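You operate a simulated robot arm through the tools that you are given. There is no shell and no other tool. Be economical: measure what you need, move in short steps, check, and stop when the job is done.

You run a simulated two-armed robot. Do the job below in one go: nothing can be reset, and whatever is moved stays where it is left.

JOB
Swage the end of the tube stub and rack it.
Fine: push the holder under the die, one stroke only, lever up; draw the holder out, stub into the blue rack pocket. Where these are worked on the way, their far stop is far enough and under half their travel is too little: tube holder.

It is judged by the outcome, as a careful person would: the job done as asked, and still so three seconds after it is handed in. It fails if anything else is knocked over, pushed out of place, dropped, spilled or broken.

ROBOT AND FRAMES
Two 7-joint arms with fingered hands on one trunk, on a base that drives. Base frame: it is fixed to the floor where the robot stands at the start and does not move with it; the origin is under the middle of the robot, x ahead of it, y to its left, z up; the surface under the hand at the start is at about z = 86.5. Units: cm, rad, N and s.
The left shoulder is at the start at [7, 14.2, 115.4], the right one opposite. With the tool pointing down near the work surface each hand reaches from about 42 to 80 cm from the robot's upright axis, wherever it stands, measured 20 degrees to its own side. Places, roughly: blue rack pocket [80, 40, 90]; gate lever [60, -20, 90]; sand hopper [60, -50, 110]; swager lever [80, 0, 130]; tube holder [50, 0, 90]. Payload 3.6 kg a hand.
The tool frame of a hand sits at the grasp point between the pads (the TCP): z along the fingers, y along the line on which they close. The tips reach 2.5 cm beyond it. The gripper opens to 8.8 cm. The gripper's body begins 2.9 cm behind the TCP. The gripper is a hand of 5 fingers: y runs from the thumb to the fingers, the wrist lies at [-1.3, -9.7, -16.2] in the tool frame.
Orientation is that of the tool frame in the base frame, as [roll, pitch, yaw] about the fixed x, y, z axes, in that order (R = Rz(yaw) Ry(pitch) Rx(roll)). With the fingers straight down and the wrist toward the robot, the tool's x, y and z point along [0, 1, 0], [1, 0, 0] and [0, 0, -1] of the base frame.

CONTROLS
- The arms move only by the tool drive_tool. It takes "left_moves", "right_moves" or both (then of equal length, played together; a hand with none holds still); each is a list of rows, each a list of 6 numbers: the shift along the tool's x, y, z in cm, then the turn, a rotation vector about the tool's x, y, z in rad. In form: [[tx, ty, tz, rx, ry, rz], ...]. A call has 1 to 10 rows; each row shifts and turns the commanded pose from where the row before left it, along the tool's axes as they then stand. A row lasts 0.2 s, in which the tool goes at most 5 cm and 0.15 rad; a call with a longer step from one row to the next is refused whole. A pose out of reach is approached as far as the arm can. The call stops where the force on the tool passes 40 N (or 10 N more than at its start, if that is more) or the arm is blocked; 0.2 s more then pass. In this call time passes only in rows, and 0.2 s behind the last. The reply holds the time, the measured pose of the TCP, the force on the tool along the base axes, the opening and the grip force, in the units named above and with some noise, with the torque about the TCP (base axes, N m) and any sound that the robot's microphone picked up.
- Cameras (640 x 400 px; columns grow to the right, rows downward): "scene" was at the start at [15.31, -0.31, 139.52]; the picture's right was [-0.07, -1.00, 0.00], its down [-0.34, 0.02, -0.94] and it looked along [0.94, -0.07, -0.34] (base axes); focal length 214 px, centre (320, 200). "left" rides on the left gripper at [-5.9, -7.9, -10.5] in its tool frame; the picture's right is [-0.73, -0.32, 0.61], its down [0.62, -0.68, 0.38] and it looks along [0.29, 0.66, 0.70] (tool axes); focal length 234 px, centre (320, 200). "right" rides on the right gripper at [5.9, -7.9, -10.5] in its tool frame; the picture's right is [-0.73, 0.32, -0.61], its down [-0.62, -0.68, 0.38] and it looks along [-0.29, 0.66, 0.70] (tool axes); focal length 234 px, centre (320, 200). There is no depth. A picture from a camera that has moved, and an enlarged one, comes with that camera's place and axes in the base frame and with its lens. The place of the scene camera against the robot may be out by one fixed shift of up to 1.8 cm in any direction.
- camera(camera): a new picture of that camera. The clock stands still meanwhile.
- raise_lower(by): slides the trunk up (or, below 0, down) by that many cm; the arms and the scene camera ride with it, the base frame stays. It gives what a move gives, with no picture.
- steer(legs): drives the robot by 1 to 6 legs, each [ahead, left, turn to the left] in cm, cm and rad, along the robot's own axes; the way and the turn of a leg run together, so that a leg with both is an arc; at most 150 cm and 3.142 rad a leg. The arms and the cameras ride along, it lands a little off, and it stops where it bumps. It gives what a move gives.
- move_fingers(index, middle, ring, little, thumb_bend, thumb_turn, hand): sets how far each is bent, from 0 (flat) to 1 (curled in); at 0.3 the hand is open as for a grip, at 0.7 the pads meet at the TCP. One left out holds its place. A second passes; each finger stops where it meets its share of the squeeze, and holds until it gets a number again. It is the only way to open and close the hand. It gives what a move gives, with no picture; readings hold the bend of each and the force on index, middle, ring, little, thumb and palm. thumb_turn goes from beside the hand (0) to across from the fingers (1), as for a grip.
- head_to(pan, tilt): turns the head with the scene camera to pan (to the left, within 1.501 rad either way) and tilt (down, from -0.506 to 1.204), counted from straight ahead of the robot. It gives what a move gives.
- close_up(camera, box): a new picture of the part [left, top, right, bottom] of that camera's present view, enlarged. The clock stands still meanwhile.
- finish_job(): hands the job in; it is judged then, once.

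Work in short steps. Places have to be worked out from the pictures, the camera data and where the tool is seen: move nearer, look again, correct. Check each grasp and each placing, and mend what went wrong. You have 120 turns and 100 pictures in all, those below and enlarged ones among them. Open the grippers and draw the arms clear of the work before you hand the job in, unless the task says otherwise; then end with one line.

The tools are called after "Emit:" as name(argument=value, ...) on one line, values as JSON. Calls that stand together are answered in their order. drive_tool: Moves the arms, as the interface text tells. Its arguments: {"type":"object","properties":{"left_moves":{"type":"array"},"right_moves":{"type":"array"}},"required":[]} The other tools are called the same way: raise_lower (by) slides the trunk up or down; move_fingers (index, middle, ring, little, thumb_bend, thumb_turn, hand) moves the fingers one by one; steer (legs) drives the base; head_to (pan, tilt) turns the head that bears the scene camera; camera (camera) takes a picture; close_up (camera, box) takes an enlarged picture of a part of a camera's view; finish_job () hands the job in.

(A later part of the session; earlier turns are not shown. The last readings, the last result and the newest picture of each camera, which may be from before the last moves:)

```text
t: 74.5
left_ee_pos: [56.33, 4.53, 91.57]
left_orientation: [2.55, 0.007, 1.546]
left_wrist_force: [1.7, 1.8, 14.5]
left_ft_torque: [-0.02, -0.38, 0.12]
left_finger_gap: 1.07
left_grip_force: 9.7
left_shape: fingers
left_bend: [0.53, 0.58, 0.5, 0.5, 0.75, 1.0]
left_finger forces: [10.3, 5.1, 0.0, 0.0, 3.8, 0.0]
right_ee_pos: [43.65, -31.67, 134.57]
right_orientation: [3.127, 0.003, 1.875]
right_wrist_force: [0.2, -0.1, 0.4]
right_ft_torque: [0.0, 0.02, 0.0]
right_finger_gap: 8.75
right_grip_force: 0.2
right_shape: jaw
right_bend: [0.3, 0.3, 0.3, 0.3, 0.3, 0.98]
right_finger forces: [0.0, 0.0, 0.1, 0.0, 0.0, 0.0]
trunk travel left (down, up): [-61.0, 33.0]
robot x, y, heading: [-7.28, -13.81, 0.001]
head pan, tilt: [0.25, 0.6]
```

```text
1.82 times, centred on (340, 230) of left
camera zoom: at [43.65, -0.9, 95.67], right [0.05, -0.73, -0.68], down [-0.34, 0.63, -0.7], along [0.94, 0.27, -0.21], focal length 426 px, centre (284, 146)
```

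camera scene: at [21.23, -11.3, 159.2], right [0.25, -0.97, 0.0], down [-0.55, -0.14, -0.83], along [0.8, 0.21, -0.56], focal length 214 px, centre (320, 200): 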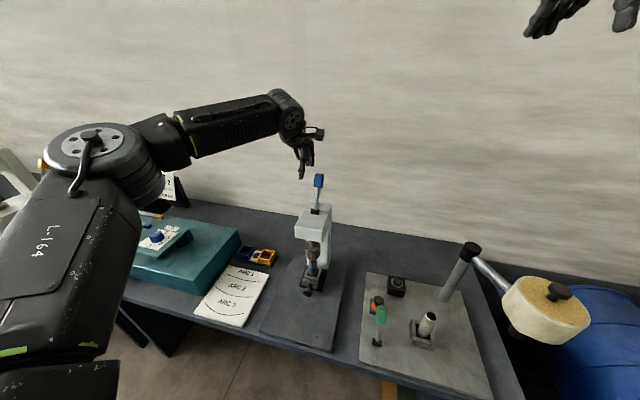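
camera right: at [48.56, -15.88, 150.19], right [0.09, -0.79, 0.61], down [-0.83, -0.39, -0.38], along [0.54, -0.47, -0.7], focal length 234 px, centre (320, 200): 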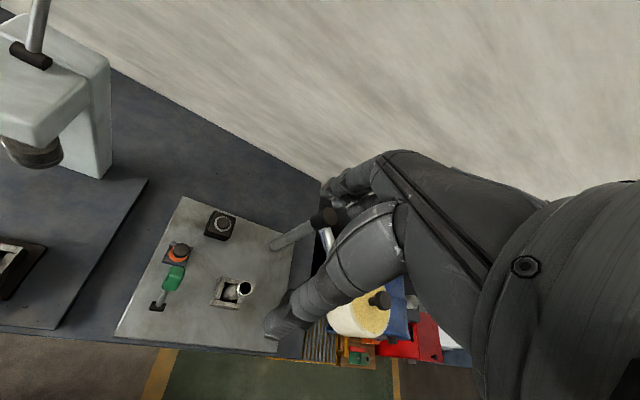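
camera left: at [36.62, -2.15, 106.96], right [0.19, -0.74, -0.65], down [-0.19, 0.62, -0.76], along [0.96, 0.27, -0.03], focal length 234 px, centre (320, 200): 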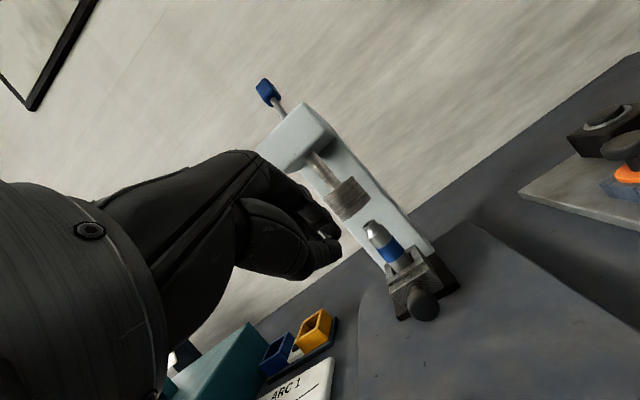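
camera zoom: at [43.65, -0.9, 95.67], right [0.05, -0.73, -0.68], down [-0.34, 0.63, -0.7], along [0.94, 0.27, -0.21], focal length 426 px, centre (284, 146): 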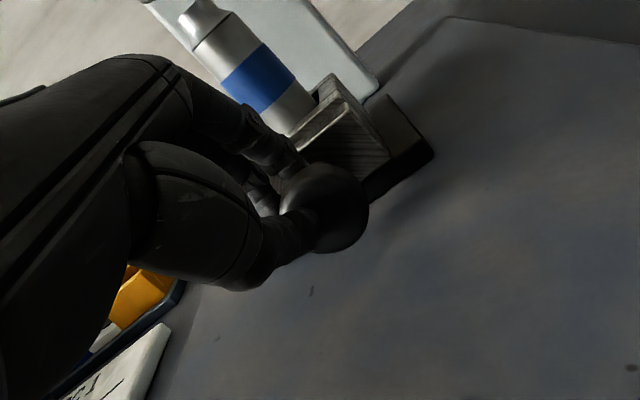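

It follows firmly. I draw on 8 cm more.

Emit:
drive_tool(left_moves=[[0, -0.82, -0.56, 0, 0, 0], [0, -0.82, -0.56, 0, 0, 0], [0, -0.82, -0.56, 0, 0, 0], [0, -0.82, -0.56, 0, 0, 0], [0, -0.82, -0.56, 0, 0, 0], [0, -0.82, -0.56, 0, 0, 0], [0, -0.82, -0.56, 0, 0, 0], [0, -0.82, -0.56, 0, 0, 0]])

Emit:
close_up(camera="left", box=[220, 120, 460, 340])

```text
t: 76.3
left_ee_pos: [48.53, 4.91, 91.53]
left_orientation: [2.553, 0.008, 1.547]
left_wrist_force: [2.6, -4.1, 9.1]
left_ft_torque: [-0.05, -0.18, -0.05]
left_finger_gap: 1.08
left_grip_force: 8.4
left_shape: fingers
left_bend: [0.54, 0.59, 0.5, 0.5, 0.74, 1.0]
left_finger forces: [9.7, 1.4, 0.0, 0.0, 4.9, 0.1]
right_ee_pos: [43.8, -31.78, 134.63]
right_orientation: [3.13, 0.003, 1.874]
right_wrist_force: [0.0, -1.0, 0.5]
right_ft_torque: [0.0, -0.02, -0.02]
right_finger_gap: 8.76
right_grip_force: 0.1
right_shape: jaw
right_bend: [0.3, 0.3, 0.3, 0.3, 0.3, 0.98]
right_finger forces: [0.1, 0.0, 0.0, 0.1, 0.1, 0.0]
trunk travel left (down, up): [-61.0, 33.0]
robot x, y, heading: [-6.84, -13.93, 0.004]
head pan, tilt: [0.25, 0.6]
```

```text
1.82 times, centred on (340, 230) of left
camera zoom: at [35.79, -0.72, 95.7], right [0.05, -0.73, -0.68], down [-0.34, 0.63, -0.7], along [0.94, 0.27, -0.21], focal length 426 px, centre (284, 146)
```

zoom: 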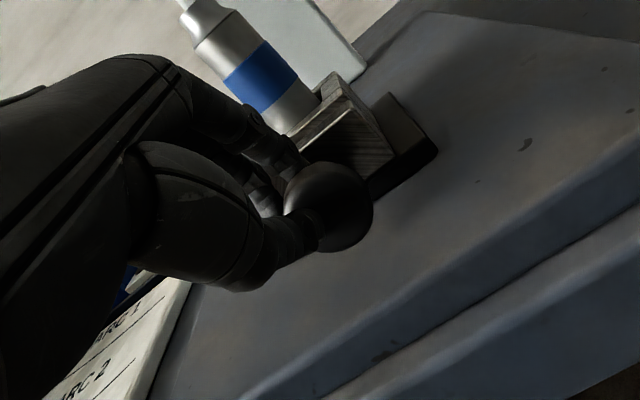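

Eleven of about 14 cm drawn. I go on to the near stop.

Emit:
drive_tool(left_moves=[[-0.2, -0.82, -0.56, 0, 0, 0], [0, -0.82, -0.56, 0, 0, 0], [0, -0.82, -0.56, 0, 0, 0], [0, -0.5, -0.34, 0, 0, 0]])

Emit:
close_up(camera="scene", box=[240, 130, 380, 290])

```text
t: 77.3
left_ee_pos: [45.14, 4.77, 91.25]
left_orientation: [2.552, 0.007, 1.547]
left_wrist_force: [17.6, -0.8, 7.3]
left_ft_torque: [0.02, -0.27, 0.11]
left_finger_gap: 1.53
left_grip_force: 9.6
left_shape: fingers
left_bend: [0.48, 0.57, 0.5, 0.5, 0.75, 1.0]
left_finger forces: [16.4, 2.6, 0.0, 0.0, 0.1, 0.0]
right_ee_pos: [44.22, -31.55, 134.31]
right_orientation: [3.132, 0.002, 1.874]
right_wrist_force: [-0.1, 0.8, 0.4]
right_ft_torque: [0.01, 0.02, -0.03]
right_finger_gap: 8.75
right_grip_force: 0.1
right_shape: jaw
right_bend: [0.3, 0.3, 0.3, 0.3, 0.3, 0.98]
right_finger forces: [0.0, 0.0, 0.0, 0.1, 0.1, 0.1]
trunk travel left (down, up): [-61.0, 33.0]
robot x, y, heading: [-7.02, -14.01, 0.008]
head pan, tilt: [0.25, 0.6]
```

```text
2.50 times, centred on (310, 210) of scene
camera zoom: at [7.6, -11.34, 129.16], right [0.25, -0.97, 0.0], down [-0.55, -0.14, -0.82], along [0.8, 0.21, -0.57], focal length 536 px, centre (345, 175)
```

zoom: 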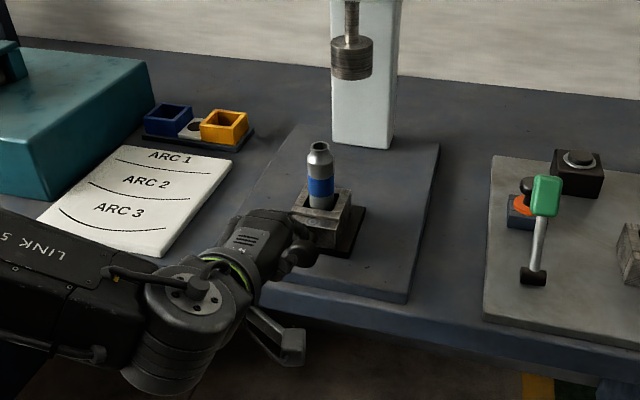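

The near stop is reached. I ease off, open the thumb, and lift the hand straight up off the knob.

Emit:
drive_tool(left_moves=[[0, 0.5, 0.34, 0, 0, 0]])

Emit:
move_fingers(hand="left", index=0.48, middle=0.5, thumb_bend=0.4)

Emit:
drive_tool(left_moves=[[0, 0.85, -1.2, 0, 0, 0], [0, 1.1, -1.65, 0, 0, 0], [0, 1.5, -3, 0, 0, 0], [0, 1.7, -4, 0, 0, 0], [0, 1.7, -4, 0, 0, 0]])

Emit:
camera(camera="left")

```text
t: 77.7
left_ee_pos: [45.59, 4.81, 91.31]
left_orientation: [2.551, 0.009, 1.546]
left_wrist_force: [9.6, -0.8, 8.4]
left_ft_torque: [0.0, -0.27, 0.06]
left_finger_gap: 1.28
left_grip_force: 7.8
left_shape: fingers
left_bend: [0.5, 0.58, 0.5, 0.5, 0.75, 1.0]
left_finger forces: [11.9, 2.8, 0.0, 0.0, 0.1, 0.1]
right_ee_pos: [44.06, -31.59, 134.39]
right_orientation: [3.131, 0.001, 1.876]
right_wrist_force: [-0.3, 0.5, -0.5]
right_ft_torque: [0.0, 0.01, 0.0]
right_finger_gap: 8.77
right_grip_force: 0.0
right_shape: jaw
right_bend: [0.3, 0.3, 0.3, 0.3, 0.3, 0.98]
right_finger forces: [0.0, 0.0, 0.0, 0.1, 0.0, 0.0]
trunk travel left (down, up): [-61.0, 33.0]
robot x, y, heading: [-6.89, -13.78, 0.005]
head pan, tilt: [0.25, 0.6]
```

```text
t: 78.7
left_ee_pos: [45.54, 4.83, 91.37]
left_orientation: [2.552, 0.006, 1.546]
left_wrist_force: [-0.2, -0.4, 0.0]
left_ft_torque: [-0.02, 0.0, 0.01]
left_finger_gap: 5.49
left_grip_force: 0.3
left_shape: fingers
left_bend: [0.48, 0.5, 0.5, 0.5, 0.4, 0.99]
left_finger forces: [0.3, 0.0, 0.0, 0.0, 0.1, 0.0]
right_ee_pos: [44.13, -31.62, 134.41]
right_orientation: [3.133, 0.002, 1.876]
right_wrist_force: [0.9, -1.1, -0.4]
right_ft_torque: [0.03, 0.01, -0.03]
right_finger_gap: 8.74
right_grip_force: 0.1
right_shape: jaw
right_bend: [0.3, 0.3, 0.3, 0.3, 0.3, 0.98]
right_finger forces: [0.0, 0.1, 0.1, 0.1, 0.0, 0.1]
trunk travel left (down, up): [-61.0, 33.0]
robot x, y, heading: [-7.47, -14.15, 0.007]
head pan, tilt: [0.25, 0.6]
```

```text
t: 79.9
left_ee_pos: [43.41, 4.96, 106.65]
left_orientation: [2.552, 0.008, 1.545]
left_wrist_force: [0.2, -0.3, 0.0]
left_ft_torque: [0.0, 0.01, 0.03]
left_finger_gap: 5.46
left_grip_force: 0.0
left_shape: fingers
left_bend: [0.48, 0.5, 0.5, 0.5, 0.4, 0.99]
left_finger forces: [0.0, 0.1, 0.1, 0.1, 0.0, 0.0]
right_ee_pos: [43.8, -31.77, 134.62]
right_orientation: [3.128, 0.001, 1.875]
right_wrist_force: [0.2, -0.6, 0.4]
right_ft_torque: [0.01, 0.01, 0.02]
right_finger_gap: 8.75
right_grip_force: 0.1
right_shape: jaw
right_bend: [0.3, 0.3, 0.3, 0.3, 0.3, 0.98]
right_finger forces: [0.0, 0.0, 0.0, 0.0, 0.0, 0.0]
trunk travel left (down, up): [-61.0, 33.0]
robot x, y, heading: [-7.41, -13.95, 0.001]
head pan, tilt: [0.25, 0.6]
```

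```text
19 pictures are left
camera left: at [30.76, -0.53, 110.97], right [0.05, -0.73, -0.68], down [-0.34, 0.63, -0.7], along [0.94, 0.27, -0.21], focal length 234 px, centre (320, 200)
```

left: 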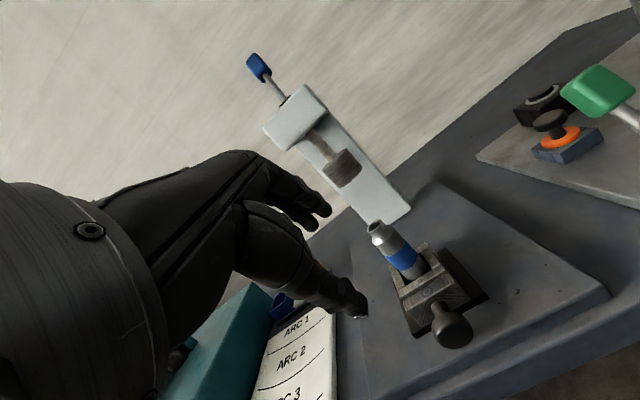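

The holder is out and the tube is upright at ≈(55.1,3.8). I open the hand, level it to straight down and hover above the tube.

Emit:
move_fingers(hand="left", index=0.35, middle=0.35, ring=0.35, little=0.35, thumb_bend=0.35)

Emit:
drive_tool(left_moves=[[0, 0, -1, 0.147, 0, 0], [0, 0, -1, 0.147, 0, 0], [0, 0, -1, 0.147, 0, 0], [0, 0, -1, 0.147, 0, 0], [-0.6, 4.2, 0, 0, 0, 0], [-0.6, 4.2, 0, 0, 0, 0], [-0.6, 4.2, 0, 0, 0, 0]])

Emit:
camera(camera="left")

```text
t: 80.9
left_ee_pos: [43.54, 4.98, 106.54]
left_orientation: [2.551, 0.005, 1.547]
left_wrist_force: [0.4, -0.8, 0.7]
left_ft_torque: [-0.03, 0.0, -0.04]
left_finger_gap: 7.4
left_grip_force: 0.2
left_shape: fingers
left_bend: [0.35, 0.35, 0.35, 0.35, 0.35, 0.98]
left_finger forces: [0.0, 0.0, 0.0, 0.0, 0.1, 0.0]
right_ee_pos: [44.05, -31.64, 134.57]
right_orientation: [3.132, 0.0, 1.874]
right_wrist_force: [-0.1, 0.0, 1.2]
right_ft_torque: [0.02, 0.0, 0.02]
right_finger_gap: 8.75
right_grip_force: 0.1
right_shape: jaw
right_bend: [0.3, 0.3, 0.3, 0.3, 0.3, 0.98]
right_finger forces: [0.1, 0.0, 0.1, 0.0, 0.0, 0.0]
trunk travel left (down, up): [-61.0, 33.0]
robot x, y, heading: [-7.01, -13.82, 0.01]
head pan, tilt: [0.25, 0.6]
```

```text
t: 82.5
left_ee_pos: [55.03, 3.14, 110.24]
left_orientation: [-3.141, 0.009, 1.546]
left_wrist_force: [0.2, -1.2, -0.1]
left_ft_torque: [0.02, 0.03, 0.03]
left_finger_gap: 7.4
left_grip_force: 0.0
left_shape: fingers
left_bend: [0.35, 0.35, 0.35, 0.35, 0.35, 0.98]
left_finger forces: [0.0, 0.1, 0.0, 0.1, 0.1, 0.1]
right_ee_pos: [44.31, -31.61, 134.3]
right_orientation: [3.134, 0.001, 1.876]
right_wrist_force: [0.2, 0.8, 1.0]
right_ft_torque: [0.01, 0.06, 0.0]
right_finger_gap: 8.74
right_grip_force: 0.0
right_shape: jaw
right_bend: [0.3, 0.3, 0.3, 0.3, 0.3, 0.98]
right_finger forces: [0.0, 0.0, 0.0, 0.0, 0.0, 0.0]
trunk travel left (down, up): [-61.0, 33.0]
robot x, y, heading: [-7.35, -13.68, 0.008]
head pan, tilt: [0.25, 0.6]
```

```text
18 pictures are left
camera left: at [46.9, -2.44, 120.72], right [-0.34, -0.72, -0.6], down [-0.67, 0.64, -0.39], along [0.66, 0.27, -0.7], focal length 234 px, centre (320, 200)
```

left: 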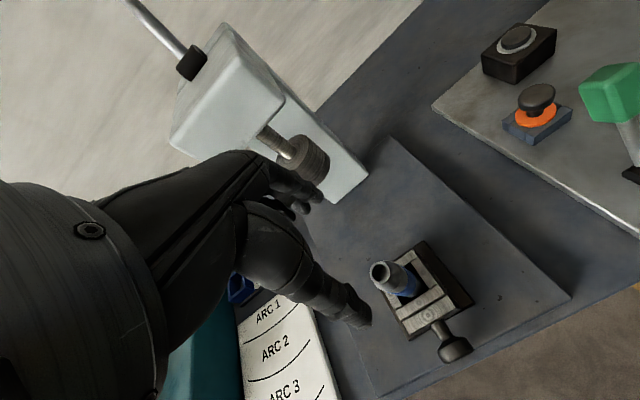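

The tube top is measured at (55.1,3.6). I descend around the tube.

Emit:
drive_tool(left_moves=[[0, 0, 3.5, 0, 0, 0], [0, 0, 3.5, 0, 0, 0], [0, 0, 3.5, 0, 0, 0], [0, 0, 2.5, 0, 0, 0]])

Emit:
close_up(camera="left", box=[220, 120, 460, 340])

```text
t: 83.5
left_ee_pos: [54.81, 2.88, 97.31]
left_orientation: [-3.14, 0.008, 1.549]
left_wrist_force: [-0.4, -0.4, 0.1]
left_ft_torque: [-0.03, -0.02, -0.01]
left_finger_gap: 7.41
left_grip_force: 0.1
left_shape: fingers
left_bend: [0.35, 0.35, 0.35, 0.35, 0.35, 0.98]
left_finger forces: [0.1, 0.0, 0.1, 0.0, 0.0, 0.1]
right_ee_pos: [44.14, -31.73, 134.49]
right_orientation: [3.132, 0.001, 1.875]
right_wrist_force: [-0.8, 0.2, 0.3]
right_ft_torque: [0.01, 0.0, 0.0]
right_finger_gap: 8.77
right_grip_force: 0.1
right_shape: jaw
right_bend: [0.3, 0.3, 0.3, 0.3, 0.3, 0.98]
right_finger forces: [0.0, 0.0, 0.0, 0.1, 0.0, 0.1]
trunk travel left (down, up): [-61.0, 33.0]
robot x, y, heading: [-7.15, -13.75, 0.002]
head pan, tilt: [0.25, 0.6]
```

```text
1.82 times, centred on (340, 230) of left
camera zoom: at [46.63, -2.72, 107.7], right [-0.34, -0.72, -0.6], down [-0.67, 0.64, -0.39], along [0.66, 0.27, -0.7], focal length 426 px, centre (284, 146)
```

zoom: 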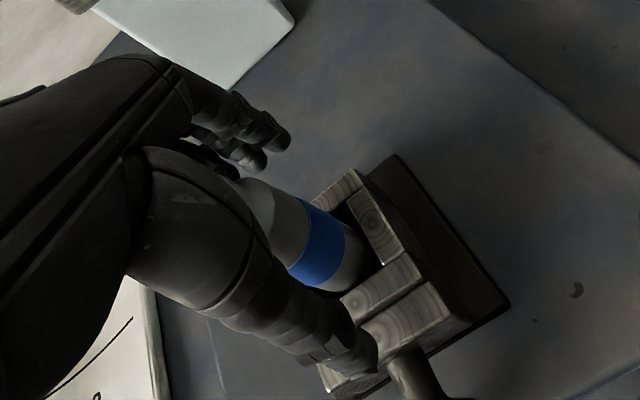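

The tube sits between thumb and fingers at a safe height above the block. I close index, middle and thumb on it.

Emit:
move_fingers(hand="left", index=0.75, middle=0.75, thumb_bend=0.75)

Emit:
close_up(camera="left", box=[220, 120, 460, 340])

```text
t: 84.5
left_ee_pos: [54.85, 2.93, 97.29]
left_orientation: [3.141, 0.008, 1.546]
left_wrist_force: [1.9, 0.4, -0.3]
left_ft_torque: [-0.01, -0.09, -0.04]
left_finger_gap: 0.82
left_grip_force: 14.8
left_shape: fingers
left_bend: [0.74, 0.6, 0.35, 0.35, 0.62, 1.0]
left_finger forces: [5.5, 11.4, 0.1, 0.0, 11.8, 0.0]
right_ee_pos: [44.09, -31.5, 134.38]
right_orientation: [3.132, 0.002, 1.875]
right_wrist_force: [-0.1, -0.3, 0.4]
right_ft_torque: [-0.02, -0.01, -0.02]
right_finger_gap: 8.77
right_grip_force: 0.2
right_shape: jaw
right_bend: [0.3, 0.3, 0.3, 0.3, 0.3, 0.98]
right_finger forces: [0.1, 0.0, 0.0, 0.0, 0.1, 0.1]
trunk travel left (down, up): [-61.0, 33.0]
robot x, y, heading: [-7.14, -13.87, 0.004]
head pan, tilt: [0.25, 0.6]
```

```text
1.82 times, centred on (340, 230) of left
camera zoom: at [46.64, -2.72, 107.75], right [-0.34, -0.72, -0.6], down [-0.67, 0.64, -0.39], along [0.66, 0.27, -0.7], focal length 426 px, centre (284, 146)
```

zoom: 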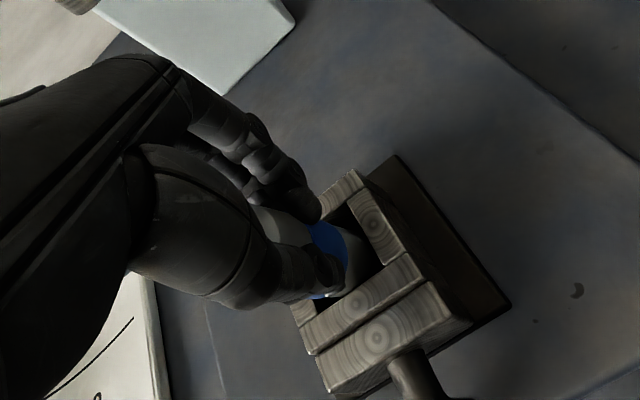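

Middle and thumb clamp the tube (about 12 N) with the index alongside. I lift gently and check.

Emit:
drive_tool(left_moves=[[0, 0, -1, 0, 0, 0], [0, 0, -1.5, 0, 0, 0], [0, 0, -2, 0, 0, 0], [0, 0, -2, 0, 0, 0], [0, 0, -3, 0, 0, 0], [0, 0, -3, 0, 0, 0]])

Emit:
camera(camera="left")

Emit:
close_up(camera="scene", box=[200, 80, 380, 280])

```text
t: 85.9
left_ee_pos: [54.68, 2.9, 109.88]
left_orientation: [3.139, 0.007, 1.548]
left_wrist_force: [-0.8, -0.3, -2.1]
left_ft_torque: [0.03, 0.03, -0.02]
left_finger_gap: 0.78
left_grip_force: 12.4
left_shape: fingers
left_bend: [0.74, 0.6, 0.35, 0.35, 0.62, 1.0]
left_finger forces: [4.8, 9.4, 0.0, 0.0, 11.4, 0.0]
right_ee_pos: [44.03, -31.66, 134.45]
right_orientation: [3.132, 0.002, 1.875]
right_wrist_force: [-0.3, 0.5, -0.1]
right_ft_torque: [-0.02, -0.02, 0.01]
right_finger_gap: 8.77
right_grip_force: 0.0
right_shape: jaw
right_bend: [0.3, 0.3, 0.3, 0.3, 0.3, 0.98]
right_finger forces: [0.1, 0.0, 0.0, 0.0, 0.1, 0.1]
trunk travel left (down, up): [-61.0, 33.0]
robot x, y, heading: [-7.44, -13.8, 0.003]
head pan, tilt: [0.25, 0.6]
```

```text
15 pictures are left
camera left: at [46.56, -2.73, 120.25], right [-0.34, -0.72, -0.6], down [-0.67, 0.64, -0.39], along [0.66, 0.27, -0.7], focal length 234 px, centre (320, 200)
```

left: 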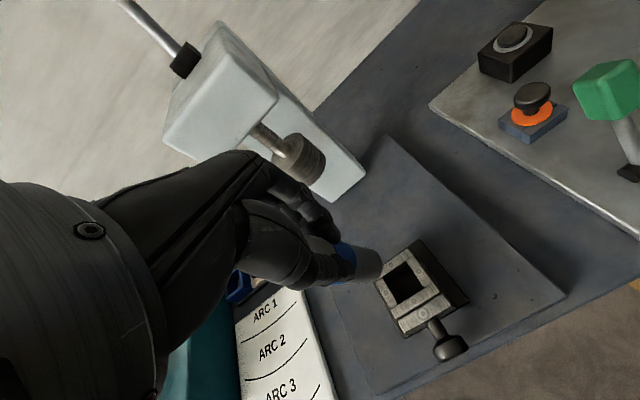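

```text
2.00 times, centred on (290, 180) of scene
camera zoom: at [7.32, -11.3, 129.19], right [0.25, -0.97, 0.0], down [-0.55, -0.14, -0.82], along [0.8, 0.21, -0.57], focal length 429 px, centre (380, 240)
```

zoom: 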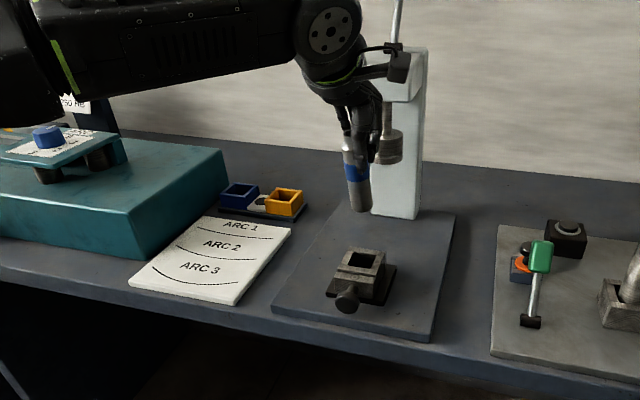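

The tube came out cleanly and hangs upright, its bottom end ≈9.3 cm below the TCP. I raise the trunk, then drive left 20 cm and ahead 12 cm in separate legs to stay clear of the press.

Emit:
raise_lower(by=8)

Emit:
steer(legs=[[0, 20, 0], [12, 0, 0]])

Emit:
head_to(pan=0.4, tilt=0.6)

Emit:
camera(camera="scene")

Emit:
camera(camera="left")

```text
t: 87.1
left_ee_pos: [54.82, 2.91, 117.68]
left_orientation: [3.139, 0.01, 1.546]
left_wrist_force: [-0.7, 0.0, -1.4]
left_ft_torque: [-0.01, -0.01, 0.03]
left_finger_gap: 0.76
left_grip_force: 12.7
left_shape: fingers
left_bend: [0.74, 0.6, 0.35, 0.35, 0.62, 1.0]
left_finger forces: [4.7, 9.1, 0.0, 0.0, 11.4, 0.0]
right_ee_pos: [44.06, -31.63, 142.53]
right_orientation: [3.131, 0.001, 1.873]
right_wrist_force: [-0.7, 0.5, 0.7]
right_ft_torque: [-0.03, -0.01, -0.02]
right_finger_gap: 8.78
right_grip_force: 0.1
right_shape: jaw
right_bend: [0.3, 0.3, 0.3, 0.3, 0.3, 0.98]
right_finger forces: [0.1, 0.0, 0.1, 0.1, 0.0, 0.0]
trunk travel left (down, up): [-69.0, 25.0]
robot x, y, heading: [-7.19, -13.62, 0.004]
head pan, tilt: [0.25, 0.6]
```

```text
t: 89.5
left_ee_pos: [66.42, 23.27, 117.9]
left_orientation: [3.137, 0.01, 1.549]
left_wrist_force: [-0.5, 0.6, -1.7]
left_ft_torque: [-0.02, -0.03, 0.01]
left_finger_gap: 0.79
left_grip_force: 11.9
left_shape: fingers
left_bend: [0.74, 0.6, 0.35, 0.35, 0.62, 1.0]
left_finger forces: [4.3, 8.6, 0.0, 0.1, 11.4, 0.0]
right_ee_pos: [55.83, -11.19, 142.54]
right_orientation: [3.128, 0.004, 1.878]
right_wrist_force: [0.2, 0.2, -0.5]
right_ft_torque: [-0.01, 0.02, 0.01]
right_finger_gap: 8.79
right_grip_force: 0.1
right_shape: jaw
right_bend: [0.3, 0.3, 0.3, 0.3, 0.3, 0.98]
right_finger forces: [0.0, 0.0, 0.0, 0.0, 0.0, 0.0]
trunk travel left (down, up): [-69.0, 25.0]
robot x, y, heading: [4.5, 6.31, 0.008]
head pan, tilt: [0.25, 0.6]
```

```text
t: 90.2
left_ee_pos: [66.52, 23.38, 117.79]
left_orientation: [3.138, 0.006, 1.55]
left_wrist_force: [-0.2, 0.4, -1.3]
left_ft_torque: [-0.04, 0.02, -0.04]
left_finger_gap: 0.24
left_grip_force: 8.8
left_shape: fingers
left_bend: [0.75, 0.62, 0.35, 0.35, 0.64, 1.0]
left_finger forces: [2.5, 8.1, 0.1, 0.0, 8.6, 0.0]
right_ee_pos: [56.01, -11.26, 142.46]
right_orientation: [3.131, 0.001, 1.878]
right_wrist_force: [-0.1, -0.6, -0.6]
right_ft_torque: [0.01, 0.01, 0.01]
right_finger_gap: 8.79
right_grip_force: 0.1
right_shape: jaw
right_bend: [0.3, 0.3, 0.3, 0.3, 0.3, 0.98]
right_finger forces: [0.1, 0.0, 0.1, 0.0, 0.0, 0.0]
trunk travel left (down, up): [-69.0, 25.0]
robot x, y, heading: [4.45, 6.15, 0.008]
head pan, tilt: [0.4, 0.6]
```

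```text
13 pictures are left
camera scene: at [18.8, 10.22, 137.18], right [0.4, -0.92, 0.0], down [-0.52, -0.22, -0.82], along [0.76, 0.33, -0.57], focal length 214 px, centre (320, 200)
```

scene: 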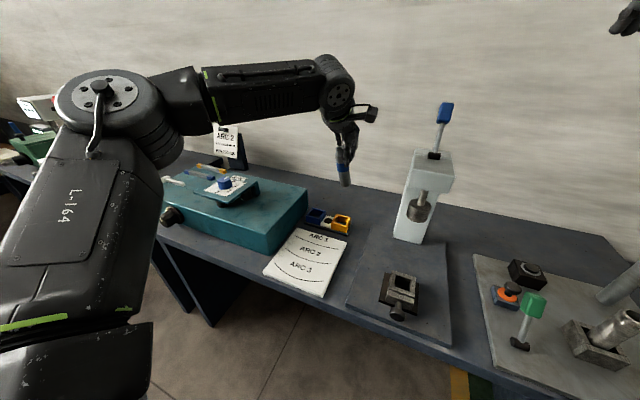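

```text
12 pictures are left
camera left: at [58.43, 17.68, 128.18], right [-0.34, -0.72, -0.6], down [-0.67, 0.63, -0.39], along [0.66, 0.27, -0.7], focal length 234 px, centre (320, 200)
```

left: 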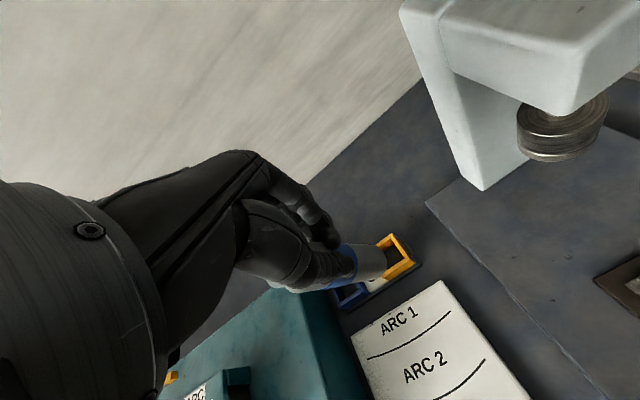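

The grip has crept a little (gap 0.78→0.24), so I re-squeeze at once and inspect the tube in the hand.

Emit:
move_fingers(hand="left", index=0.85, middle=0.85, thumb_bend=0.85)

Emit:
close_up(camera="left", box=[220, 120, 460, 340])

```text
t: 91.2
left_ee_pos: [66.47, 23.17, 117.69]
left_orientation: [3.141, 0.008, 1.548]
left_wrist_force: [0.3, -0.4, -0.3]
left_ft_torque: [-0.03, -0.03, 0.02]
left_finger_gap: 0.23
left_grip_force: 0.2
left_shape: fingers
left_bend: [0.85, 0.84, 0.35, 0.35, 0.73, 1.0]
left_finger forces: [0.0, 0.0, 0.0, 0.0, 0.0, 0.1]
right_ee_pos: [55.88, -11.27, 142.47]
right_orientation: [3.131, 0.002, 1.878]
right_wrist_force: [-0.3, -0.1, 0.5]
right_ft_torque: [0.0, -0.01, 0.02]
right_finger_gap: 8.79
right_grip_force: 0.2
right_shape: jaw
right_bend: [0.3, 0.3, 0.3, 0.3, 0.3, 0.98]
right_finger forces: [0.1, 0.1, 0.1, 0.0, 0.0, 0.1]
trunk travel left (down, up): [-69.0, 25.0]
robot x, y, heading: [4.78, 6.4, 0.008]
head pan, tilt: [0.4, 0.6]
```

```text
1.82 times, centred on (340, 230) of left
camera zoom: at [58.3, 17.68, 128.25], right [-0.34, -0.72, -0.6], down [-0.67, 0.63, -0.39], along [0.66, 0.27, -0.7], focal length 426 px, centre (284, 146)
```

zoom: 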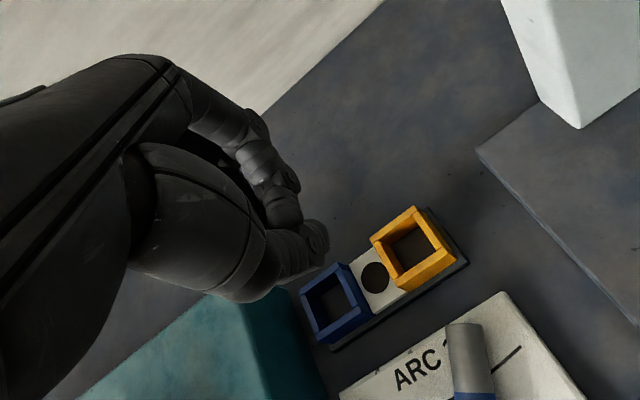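

The re-squeeze ejected the tube: it dropped onto the bench near the ARC sheet. I look for where it came to rest.

Emit:
drive_tool(left_moves=[[0, -2, -2, 0, 0, 0], [0, -2, -2, 0, 0, 0]])

Emit:
camera(camera="left")

Emit:
close_up(camera="scene", box=[240, 180, 420, 320])

```text
t: 91.8
left_ee_pos: [62.3, 23.45, 121.88]
left_orientation: [3.138, 0.007, 1.551]
left_wrist_force: [0.3, -0.6, 0.4]
left_ft_torque: [-0.01, -0.04, -0.01]
left_finger_gap: 0.25
left_grip_force: 0.2
left_shape: fingers
left_bend: [0.85, 0.84, 0.35, 0.35, 0.73, 1.0]
left_finger forces: [0.1, 0.0, 0.1, 0.1, 0.1, 0.0]
right_ee_pos: [55.67, -11.21, 142.64]
right_orientation: [3.13, 0.002, 1.877]
right_wrist_force: [0.0, -0.2, -0.2]
right_ft_torque: [-0.03, -0.03, -0.02]
right_finger_gap: 8.79
right_grip_force: 0.0
right_shape: jaw
right_bend: [0.3, 0.3, 0.3, 0.3, 0.3, 0.98]
right_finger forces: [0.0, 0.0, 0.0, 0.0, 0.0, 0.1]
trunk travel left (down, up): [-69.0, 25.0]
robot x, y, heading: [4.51, 6.67, 0.01]
head pan, tilt: [0.4, 0.6]
```

```text
10 pictures are left
camera left: at [54.05, 17.87, 132.36], right [-0.34, -0.72, -0.6], down [-0.67, 0.63, -0.39], along [0.66, 0.27, -0.7], focal length 234 px, centre (320, 200)
```

left: 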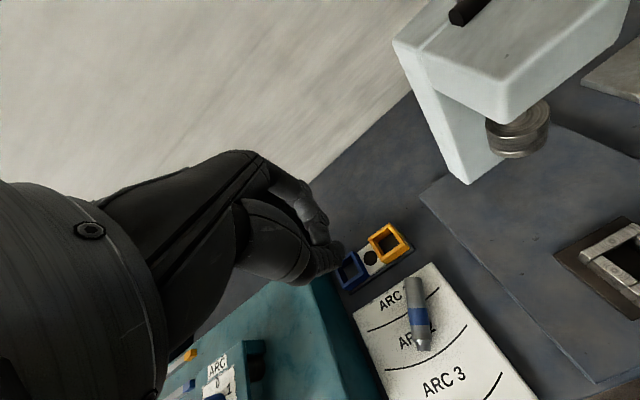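

```text
2.86 times, centred on (330, 250) of scene
camera zoom: at [18.52, 10.22, 137.21], right [0.4, -0.92, 0.0], down [-0.52, -0.22, -0.83], along [0.76, 0.33, -0.56], focal length 613 px, centre (291, 57)
```

zoom: 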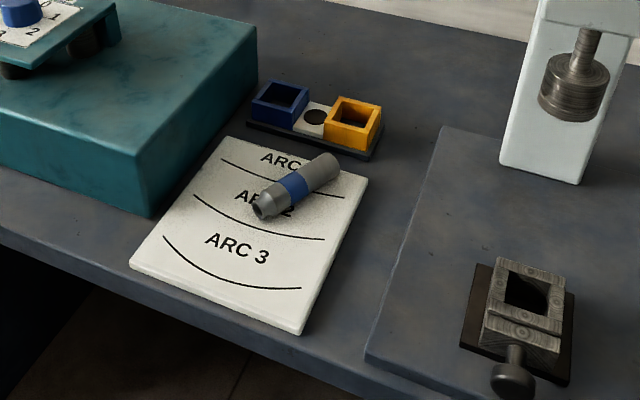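

The stub lies unharmed on the ARC sheet, wide end ≈(65.3,26.3), necked end ≈(57.3,30.3). The right hand can close across its axis if the base stands further left and turned, so I retract the left hand and reposition.

Emit:
drive_tool(left_moves=[[0, -3, -3, 0, 0, 0], [0, -3, -3, 0, 0, 0]])

Emit:
steer(legs=[[-8, 15.5, 0], [0, 0, 0.45]])

Emit:
drive_tool(right_moves=[[0, 0, 1.5, 0, 0, -0.15], [0, 0, 2, 0, 0, -0.15], [0, 0, 3, 0, 0, -0.15], [0, 0, 3, 0, 0, -0.1], [0, 1, 3, 0, 0, 0], [0, 1, 3, 0, 0, 0]])

```text
t: 92.5
left_ee_pos: [55.99, 23.56, 128.1]
left_orientation: [3.137, 0.008, 1.549]
left_wrist_force: [0.4, -0.3, -0.2]
left_ft_torque: [0.01, 0.0, -0.03]
left_finger_gap: 0.24
left_grip_force: 0.1
left_shape: fingers
left_bend: [0.85, 0.84, 0.35, 0.35, 0.73, 1.0]
left_finger forces: [0.0, 0.0, 0.1, 0.0, 0.0, 0.0]
right_ee_pos: [55.58, -11.24, 142.62]
right_orientation: [3.129, 0.004, 1.877]
right_wrist_force: [0.1, -0.2, 0.0]
right_ft_torque: [-0.03, -0.03, -0.01]
right_finger_gap: 8.81
right_grip_force: 0.0
right_shape: jaw
right_bend: [0.3, 0.3, 0.3, 0.3, 0.3, 0.98]
right_finger forces: [0.0, 0.0, 0.0, 0.0, 0.0, 0.0]
trunk travel left (down, up): [-69.0, 25.0]
robot x, y, heading: [4.52, 6.34, 0.006]
head pan, tilt: [0.4, 0.6]
```

```text
t: 95.2
left_ee_pos: [35.59, 60.07, 127.95]
left_orientation: [3.14, 0.007, 2.004]
left_wrist_force: [0.4, -0.9, -0.5]
left_ft_torque: [0.01, -0.02, -0.03]
left_finger_gap: 0.25
left_grip_force: 0.0
left_shape: fingers
left_bend: [0.85, 0.84, 0.35, 0.35, 0.73, 1.0]
left_finger forces: [0.1, 0.1, 0.1, 0.0, 0.0, 0.1]
right_ee_pos: [50.2, 28.61, 142.36]
right_orientation: [3.132, 0.001, 2.332]
right_wrist_force: [1.0, 0.6, 0.7]
right_ft_torque: [0.01, 0.02, 0.0]
right_finger_gap: 8.8
right_grip_force: 0.0
right_shape: jaw
right_bend: [0.3, 0.3, 0.3, 0.3, 0.3, 0.98]
right_finger forces: [0.0, 0.0, 0.0, 0.0, 0.0, 0.1]
trunk travel left (down, up): [-69.0, 25.0]
robot x, y, heading: [-3.47, 21.74, 0.465]
head pan, tilt: [0.4, 0.6]
```

```text
t: 96.7
left_ee_pos: [35.69, 60.17, 127.93]
left_orientation: [3.139, 0.008, 2.002]
left_wrist_force: [-0.3, -0.6, -0.3]
left_ft_torque: [0.04, 0.0, 0.02]
left_finger_gap: 0.24
left_grip_force: 0.0
left_shape: fingers
left_bend: [0.85, 0.84, 0.35, 0.35, 0.73, 1.0]
left_finger forces: [0.0, 0.0, 0.0, 0.1, 0.0, 0.0]
right_ee_pos: [50.98, 30.4, 126.96]
right_orientation: [3.133, 0.007, 2.882]
right_wrist_force: [0.4, 0.5, -0.3]
right_ft_torque: [0.02, 0.01, -0.03]
right_finger_gap: 8.75
right_grip_force: 0.2
right_shape: jaw
right_bend: [0.3, 0.3, 0.3, 0.3, 0.3, 0.98]
right_finger forces: [0.1, 0.1, 0.0, 0.0, 0.0, 0.0]
trunk travel left (down, up): [-69.0, 25.0]
robot x, y, heading: [-3.7, 21.85, 0.461]
head pan, tilt: [0.4, 0.6]
```

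The right hand reached yaw 2.88, enough to close across the stub. I set yaw 2.68 and come down above its necked half for a look.

Emit:
drive_tool(right_moves=[[-1, 0.5, 3, 0, 0, 0.15], [-1.5, 0.5, 3, 0, 0, 0.05], [-1.5, 0.5, 4, 0, 0, 0], [-1.5, 0.5, 4, 0, 0, 0], [-1.5, 0.5, 4, 0, 0, 0], [-1, 0.2, 4, 0, 0, 0]])

Emit:
camera(camera="right")

```text
t: 98.0
left_ee_pos: [35.59, 60.08, 127.86]
left_orientation: [3.14, 0.007, 2.005]
left_wrist_force: [-0.2, 0.3, 0.2]
left_ft_torque: [0.0, -0.01, 0.02]
left_finger_gap: 0.24
left_grip_force: 0.2
left_shape: fingers
left_bend: [0.85, 0.84, 0.35, 0.35, 0.73, 1.0]
left_finger forces: [0.0, 0.0, 0.0, 0.0, 0.1, 0.0]
right_ee_pos: [59.71, 29.94, 104.78]
right_orientation: [3.132, 0.005, 2.682]
right_wrist_force: [0.2, -0.5, 0.3]
right_ft_torque: [0.0, 0.01, -0.06]
right_finger_gap: 8.78
right_grip_force: 0.0
right_shape: jaw
right_bend: [0.3, 0.3, 0.3, 0.3, 0.3, 0.98]
right_finger forces: [0.0, 0.0, 0.1, 0.0, 0.1, 0.1]
trunk travel left (down, up): [-69.0, 25.0]
robot x, y, heading: [-3.61, 22.04, 0.459]
head pan, tilt: [0.4, 0.6]
```

```text
8 pictures are left
camera right: at [50.81, 25.66, 115.31], right [0.79, -0.04, 0.61], down [0.26, -0.88, -0.39], along [0.56, 0.46, -0.69], focal length 234 px, centre (320, 200)
```

right: 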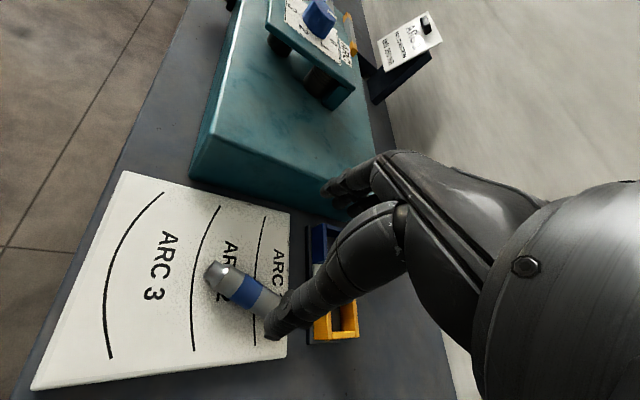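

The stub axis is confirmed. I centre on its necked half and descend until the tips are just above the sheet.

Emit:
drive_tool(right_moves=[[-0.45, -0.48, 4, 0, 0, 0.07], [0, 0, 4, 0, 0, 0], [0, 0, 3, 0, 0, 0], [0, 0, 2, 0, 0, 0], [0, 0, 0.8, 0, 0, 0]])

Emit:
camera(camera="right")

```text
t: 99.2
left_ee_pos: [35.64, 60.04, 128.0]
left_orientation: [3.139, 0.008, 2.003]
left_wrist_force: [0.0, 0.1, 0.2]
left_ft_torque: [-0.02, 0.01, 0.03]
left_finger_gap: 0.25
left_grip_force: 0.0
left_shape: fingers
left_bend: [0.85, 0.84, 0.35, 0.35, 0.73, 1.0]
left_finger forces: [0.0, 0.0, 0.0, 0.1, 0.1, 0.1]
right_ee_pos: [59.94, 29.57, 91.19]
right_orientation: [3.132, 0.006, 2.613]
right_wrist_force: [0.0, -0.3, 0.2]
right_ft_torque: [-0.01, -0.02, 0.01]
right_finger_gap: 8.75
right_grip_force: 0.1
right_shape: jaw
right_bend: [0.3, 0.3, 0.3, 0.3, 0.3, 0.98]
right_finger forces: [0.0, 0.0, 0.1, 0.0, 0.0, 0.0]
trunk travel left (down, up): [-69.0, 25.0]
robot x, y, heading: [-3.4, 22.23, 0.458]
head pan, tilt: [0.4, 0.6]
```

```text
7 pictures are left
camera right: at [50.73, 25.89, 101.67], right [0.78, -0.09, 0.61], down [0.2, -0.9, -0.39], along [0.59, 0.43, -0.69], focal length 234 px, centre (320, 200)
```

right: 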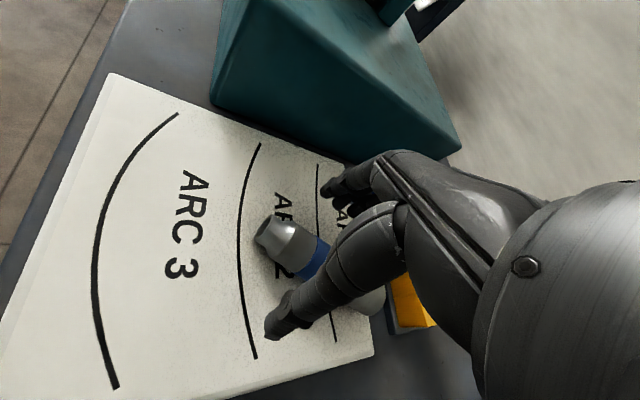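

The pinch line crosses the stub between the neck and the blue band. I lower slightly and close only index and thumb, so the stub may pivot to hang down.

Emit:
drive_tool(right_moves=[[0.3, 0, 0.5, 0, 0, 0]])

Emit:
move_fingers(hand="right", index=0.75, thumb_bend=0.75)

Emit:
drive_tool(right_moves=[[0, 0, -1, 0, 0, 0], [0, 0, -1.5, 0, 0, 0], [0, 0, -1.5, 0, 0, 0]])

Emit:
camera(camera="right")

```text
t: 99.7
left_ee_pos: [35.68, 60.05, 127.91]
left_orientation: [3.14, 0.007, 2.004]
left_wrist_force: [-0.1, 1.0, -0.7]
left_ft_torque: [-0.01, 0.03, -0.07]
left_finger_gap: 0.25
left_grip_force: 0.0
left_shape: fingers
left_bend: [0.85, 0.84, 0.35, 0.35, 0.73, 1.0]
left_finger forces: [0.0, 0.1, 0.0, 0.1, 0.1, 0.0]
right_ee_pos: [59.64, 29.66, 90.85]
right_orientation: [3.132, 0.006, 2.613]
right_wrist_force: [0.0, -0.6, -0.4]
right_ft_torque: [-0.06, -0.02, -0.01]
right_finger_gap: 8.77
right_grip_force: 0.0
right_shape: jaw
right_bend: [0.3, 0.3, 0.3, 0.3, 0.3, 0.98]
right_finger forces: [0.0, 0.0, 0.0, 0.0, 0.0, 0.0]
trunk travel left (down, up): [-69.0, 25.0]
robot x, y, heading: [-3.27, 22.03, 0.457]
head pan, tilt: [0.4, 0.6]
```

```text
t: 100.7
left_ee_pos: [35.46, 59.95, 127.91]
left_orientation: [3.141, 0.007, 2.003]
left_wrist_force: [0.1, -0.1, 0.0]
left_ft_torque: [0.03, -0.02, 0.02]
left_finger_gap: 0.27
left_grip_force: 0.1
left_shape: fingers
left_bend: [0.85, 0.84, 0.35, 0.35, 0.73, 1.0]
left_finger forces: [0.1, 0.1, 0.0, 0.0, 0.0, 0.1]
right_ee_pos: [59.75, 29.69, 90.81]
right_orientation: [3.131, 0.006, 2.612]
right_wrist_force: [0.7, -1.0, 1.3]
right_ft_torque: [-0.02, -0.01, 0.0]
right_finger_gap: 1.34
right_grip_force: 8.8
right_shape: fingers
right_bend: [0.73, 0.3, 0.3, 0.3, 0.64, 0.97]
right_finger forces: [8.3, 0.0, 0.0, 0.0, 8.8, 0.0]
trunk travel left (down, up): [-69.0, 25.0]
robot x, y, heading: [-3.47, 21.96, 0.46]
head pan, tilt: [0.4, 0.6]
```

```text
t: 101.5
left_ee_pos: [35.47, 60.06, 127.91]
left_orientation: [3.141, 0.009, 2.003]
left_wrist_force: [0.3, -0.1, 0.3]
left_ft_torque: [0.03, -0.01, -0.01]
left_finger_gap: 0.25
left_grip_force: 0.0
left_shape: fingers
left_bend: [0.85, 0.84, 0.35, 0.35, 0.73, 1.0]
left_finger forces: [0.0, 0.1, 0.0, 0.1, 0.0, 0.1]
right_ee_pos: [59.46, 29.66, 94.77]
right_orientation: [3.13, 0.006, 2.612]
right_wrist_force: [-0.2, 0.3, 0.5]
right_ft_torque: [0.0, -0.02, 0.0]
right_finger_gap: 0.0
right_grip_force: 0.0
right_shape: fingers
right_bend: [0.74, 0.3, 0.3, 0.3, 0.72, 0.97]
right_finger forces: [0.0, 0.0, 0.0, 0.1, 0.0, 0.0]
trunk travel left (down, up): [-69.0, 25.0]
robot x, y, heading: [-3.7, 21.89, 0.457]
head pan, tilt: [0.4, 0.6]
```

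```text
6 pictures are left
camera right: at [50.35, 25.95, 105.24], right [0.78, -0.09, 0.61], down [0.2, -0.9, -0.39], along [0.59, 0.42, -0.69], focal length 234 px, centre (320, 200)
```

right: 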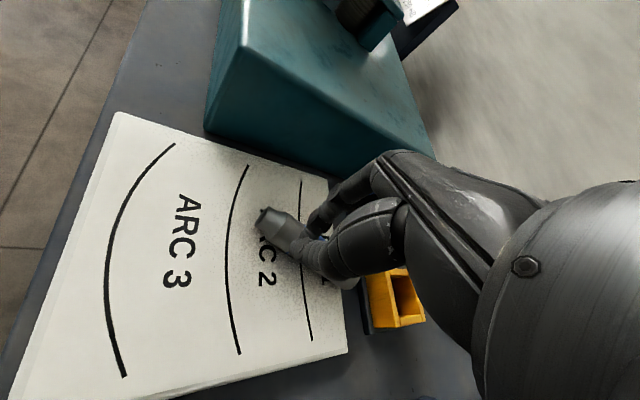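

The pinch caught the conical neck and slipped; the stub only rolled about 2 cm and still lies flat. I'll grip with the hand canted along the stub so that turning the hand stands it up. I test the wrist range in the air first.

Emit:
move_fingers(hand="right", index=0.3, thumb_bend=0.3)

Emit:
drive_tool(right_moves=[[0, 0, -4, 0, 0, 0], [0, 0, -4, 0, 0, 0], [0, 0, -3, 0, 0, 0], [0, 0, 0, 0, -0.15, 0], [0, 0, 0, 0, -0.15, 0], [0, 0, 0, 0, -0.15, 0], [0, 0, 0, 0, -0.15, 0], [0, 0, 0, 0, -0.15, 0]])

```text
t: 102.5
left_ee_pos: [35.63, 59.98, 127.96]
left_orientation: [3.139, 0.01, 2.003]
left_wrist_force: [0.1, 0.2, 0.0]
left_ft_torque: [-0.03, 0.03, -0.04]
left_finger_gap: 0.25
left_grip_force: 0.0
left_shape: fingers
left_bend: [0.85, 0.84, 0.35, 0.35, 0.73, 1.0]
left_finger forces: [0.0, 0.1, 0.1, 0.1, 0.0, 0.0]
right_ee_pos: [59.52, 29.62, 94.77]
right_orientation: [3.132, 0.004, 2.612]
right_wrist_force: [0.2, -0.3, -0.7]
right_ft_torque: [-0.01, 0.03, 0.0]
right_finger_gap: 8.45
right_grip_force: 0.0
right_shape: fingers
right_bend: [0.3, 0.3, 0.3, 0.3, 0.3, 0.97]
right_finger forces: [0.0, 0.0, 0.0, 0.0, 0.1, 0.0]
trunk travel left (down, up): [-69.0, 25.0]
robot x, y, heading: [-3.26, 21.95, 0.46]
head pan, tilt: [0.4, 0.6]
```

```text
t: 104.2
left_ee_pos: [35.49, 60.02, 127.93]
left_orientation: [3.139, 0.009, 2.004]
left_wrist_force: [-1.0, -0.5, -0.2]
left_ft_torque: [-0.02, 0.01, 0.0]
left_finger_gap: 0.28
left_grip_force: 0.1
left_shape: fingers
left_bend: [0.85, 0.84, 0.35, 0.35, 0.73, 1.0]
left_finger forces: [0.0, 0.0, 0.0, 0.0, 0.0, 0.0]
right_ee_pos: [59.54, 29.46, 105.68]
right_orientation: [3.127, 0.755, 2.603]
right_wrist_force: [0.0, 0.9, 1.0]
right_ft_torque: [-0.02, -0.01, -0.01]
right_finger_gap: 8.44
right_grip_force: 0.1
right_shape: fingers
right_bend: [0.3, 0.3, 0.3, 0.3, 0.3, 0.97]
right_finger forces: [0.0, 0.0, 0.1, 0.0, 0.0, 0.0]
trunk travel left (down, up): [-69.0, 25.0]
robot x, y, heading: [-3.56, 21.9, 0.461]
head pan, tilt: [0.4, 0.6]
```

The wrist gives 0.75 rad easily; I test further.

Emit:
drive_tool(right_moves=[[0, 0, 0, 0, -0.15, 0], [0, 0, 0, 0, -0.15, 0], [0, 0, 0, 0, -0.15, 0]])

```text
t: 105.0
left_ee_pos: [35.39, 60.25, 127.94]
left_orientation: [3.139, 0.01, 2.004]
left_wrist_force: [-0.1, -0.4, -0.2]
left_ft_torque: [-0.05, -0.01, 0.02]
left_finger_gap: 0.23
left_grip_force: 0.1
left_shape: fingers
left_bend: [0.85, 0.84, 0.35, 0.35, 0.73, 1.0]
left_finger forces: [0.0, 0.1, 0.0, 0.0, 0.1, 0.0]
right_ee_pos: [59.43, 29.55, 105.8]
right_orientation: [3.108, 1.207, 2.58]
right_wrist_force: [-0.3, 0.3, -0.3]
right_ft_torque: [0.03, -0.01, -0.02]
right_finger_gap: 8.45
right_grip_force: 0.0
right_shape: fingers
right_bend: [0.3, 0.3, 0.3, 0.3, 0.3, 0.97]
right_finger forces: [0.1, 0.0, 0.0, 0.1, 0.0, 0.0]
trunk travel left (down, up): [-69.0, 25.0]
robot x, y, heading: [-3.37, 22.34, 0.459]
head pan, tilt: [0.4, 0.6]
```

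The wrist reaches 1.2 rad. I hover the canted hand above the stub's necked half and take a look.

Emit:
drive_tool(right_moves=[[4.0, 1.3, 1.8, 0, 0, 0], [4.0, 1.3, 1.8, 0, 0, 0]])

Emit:
camera(camera="right")

```text
t: 105.7
left_ee_pos: [35.59, 60.1, 127.85]
left_orientation: [3.141, 0.005, 2.003]
left_wrist_force: [0.8, 0.5, 0.3]
left_ft_torque: [-0.02, -0.01, 0.01]
left_finger_gap: 0.25
left_grip_force: 0.1
left_shape: fingers
left_bend: [0.85, 0.84, 0.35, 0.35, 0.73, 1.0]
left_finger forces: [0.1, 0.0, 0.1, 0.0, 0.0, 0.1]
right_ee_pos: [61.31, 31.38, 96.91]
right_orientation: [3.121, 1.203, 2.593]
right_wrist_force: [0.8, 0.0, -0.2]
right_ft_torque: [0.01, 0.0, -0.01]
right_finger_gap: 8.44
right_grip_force: 0.1
right_shape: fingers
right_bend: [0.3, 0.3, 0.3, 0.3, 0.3, 0.97]
right_finger forces: [0.0, 0.0, 0.0, 0.0, 0.1, 0.1]
trunk travel left (down, up): [-69.0, 25.0]
robot x, y, heading: [-3.62, 21.9, 0.46]
head pan, tilt: [0.4, 0.6]
```

```text
5 pictures are left
camera right: at [47.04, 30.86, 95.13], right [-0.11, 0.43, 0.9], down [0.16, -0.89, 0.44], along [0.98, 0.19, 0.03], focal length 234 px, centre (320, 200)
```

right: 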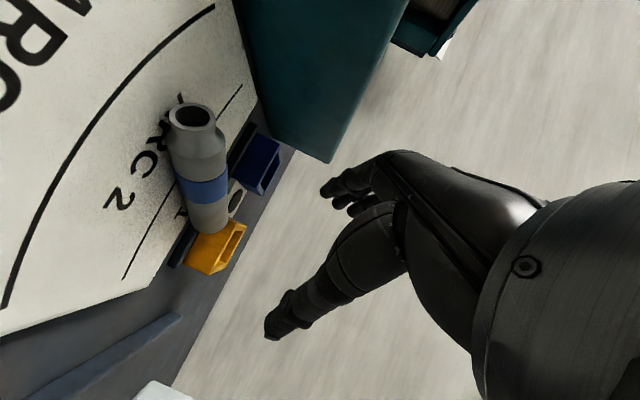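

The stub's axis runs from (57.5,33.8) to (66.5,28.9), with the straight body starting about 1.9 cm from the neck end. I lower the canted hand around it there.

Emit:
drive_tool(right_moves=[[2.5, 0.08, 0.42, 0, 0, 0], [2.5, 0.08, 0.42, 0, 0, 0], [1.7, 0.05, 0.28, 0, 0, 0], [0.8, 0.02, 0.13, 0, 0, 0]])

```text
t: 106.7
left_ee_pos: [35.48, 60.07, 127.85]
left_orientation: [3.14, 0.008, 2.002]
left_wrist_force: [0.7, 0.5, -0.4]
left_ft_torque: [0.0, 0.03, 0.0]
left_finger_gap: 0.25
left_grip_force: 0.0
left_shape: fingers
left_bend: [0.85, 0.84, 0.35, 0.35, 0.73, 1.0]
left_finger forces: [0.0, 0.0, 0.0, 0.0, 0.0, 0.1]
right_ee_pos: [60.07, 32.49, 89.53]
right_orientation: [3.113, 1.204, 2.585]
right_wrist_force: [0.6, 0.0, 0.2]
right_ft_torque: [0.04, 0.0, 0.0]
right_finger_gap: 8.48
right_grip_force: 0.0
right_shape: fingers
right_bend: [0.3, 0.3, 0.3, 0.3, 0.3, 0.97]
right_finger forces: [0.0, 0.1, 0.0, 0.1, 0.0, 0.0]
trunk travel left (down, up): [-69.0, 25.0]
robot x, y, heading: [-3.8, 22.03, 0.461]
head pan, tilt: [0.4, 0.6]
```

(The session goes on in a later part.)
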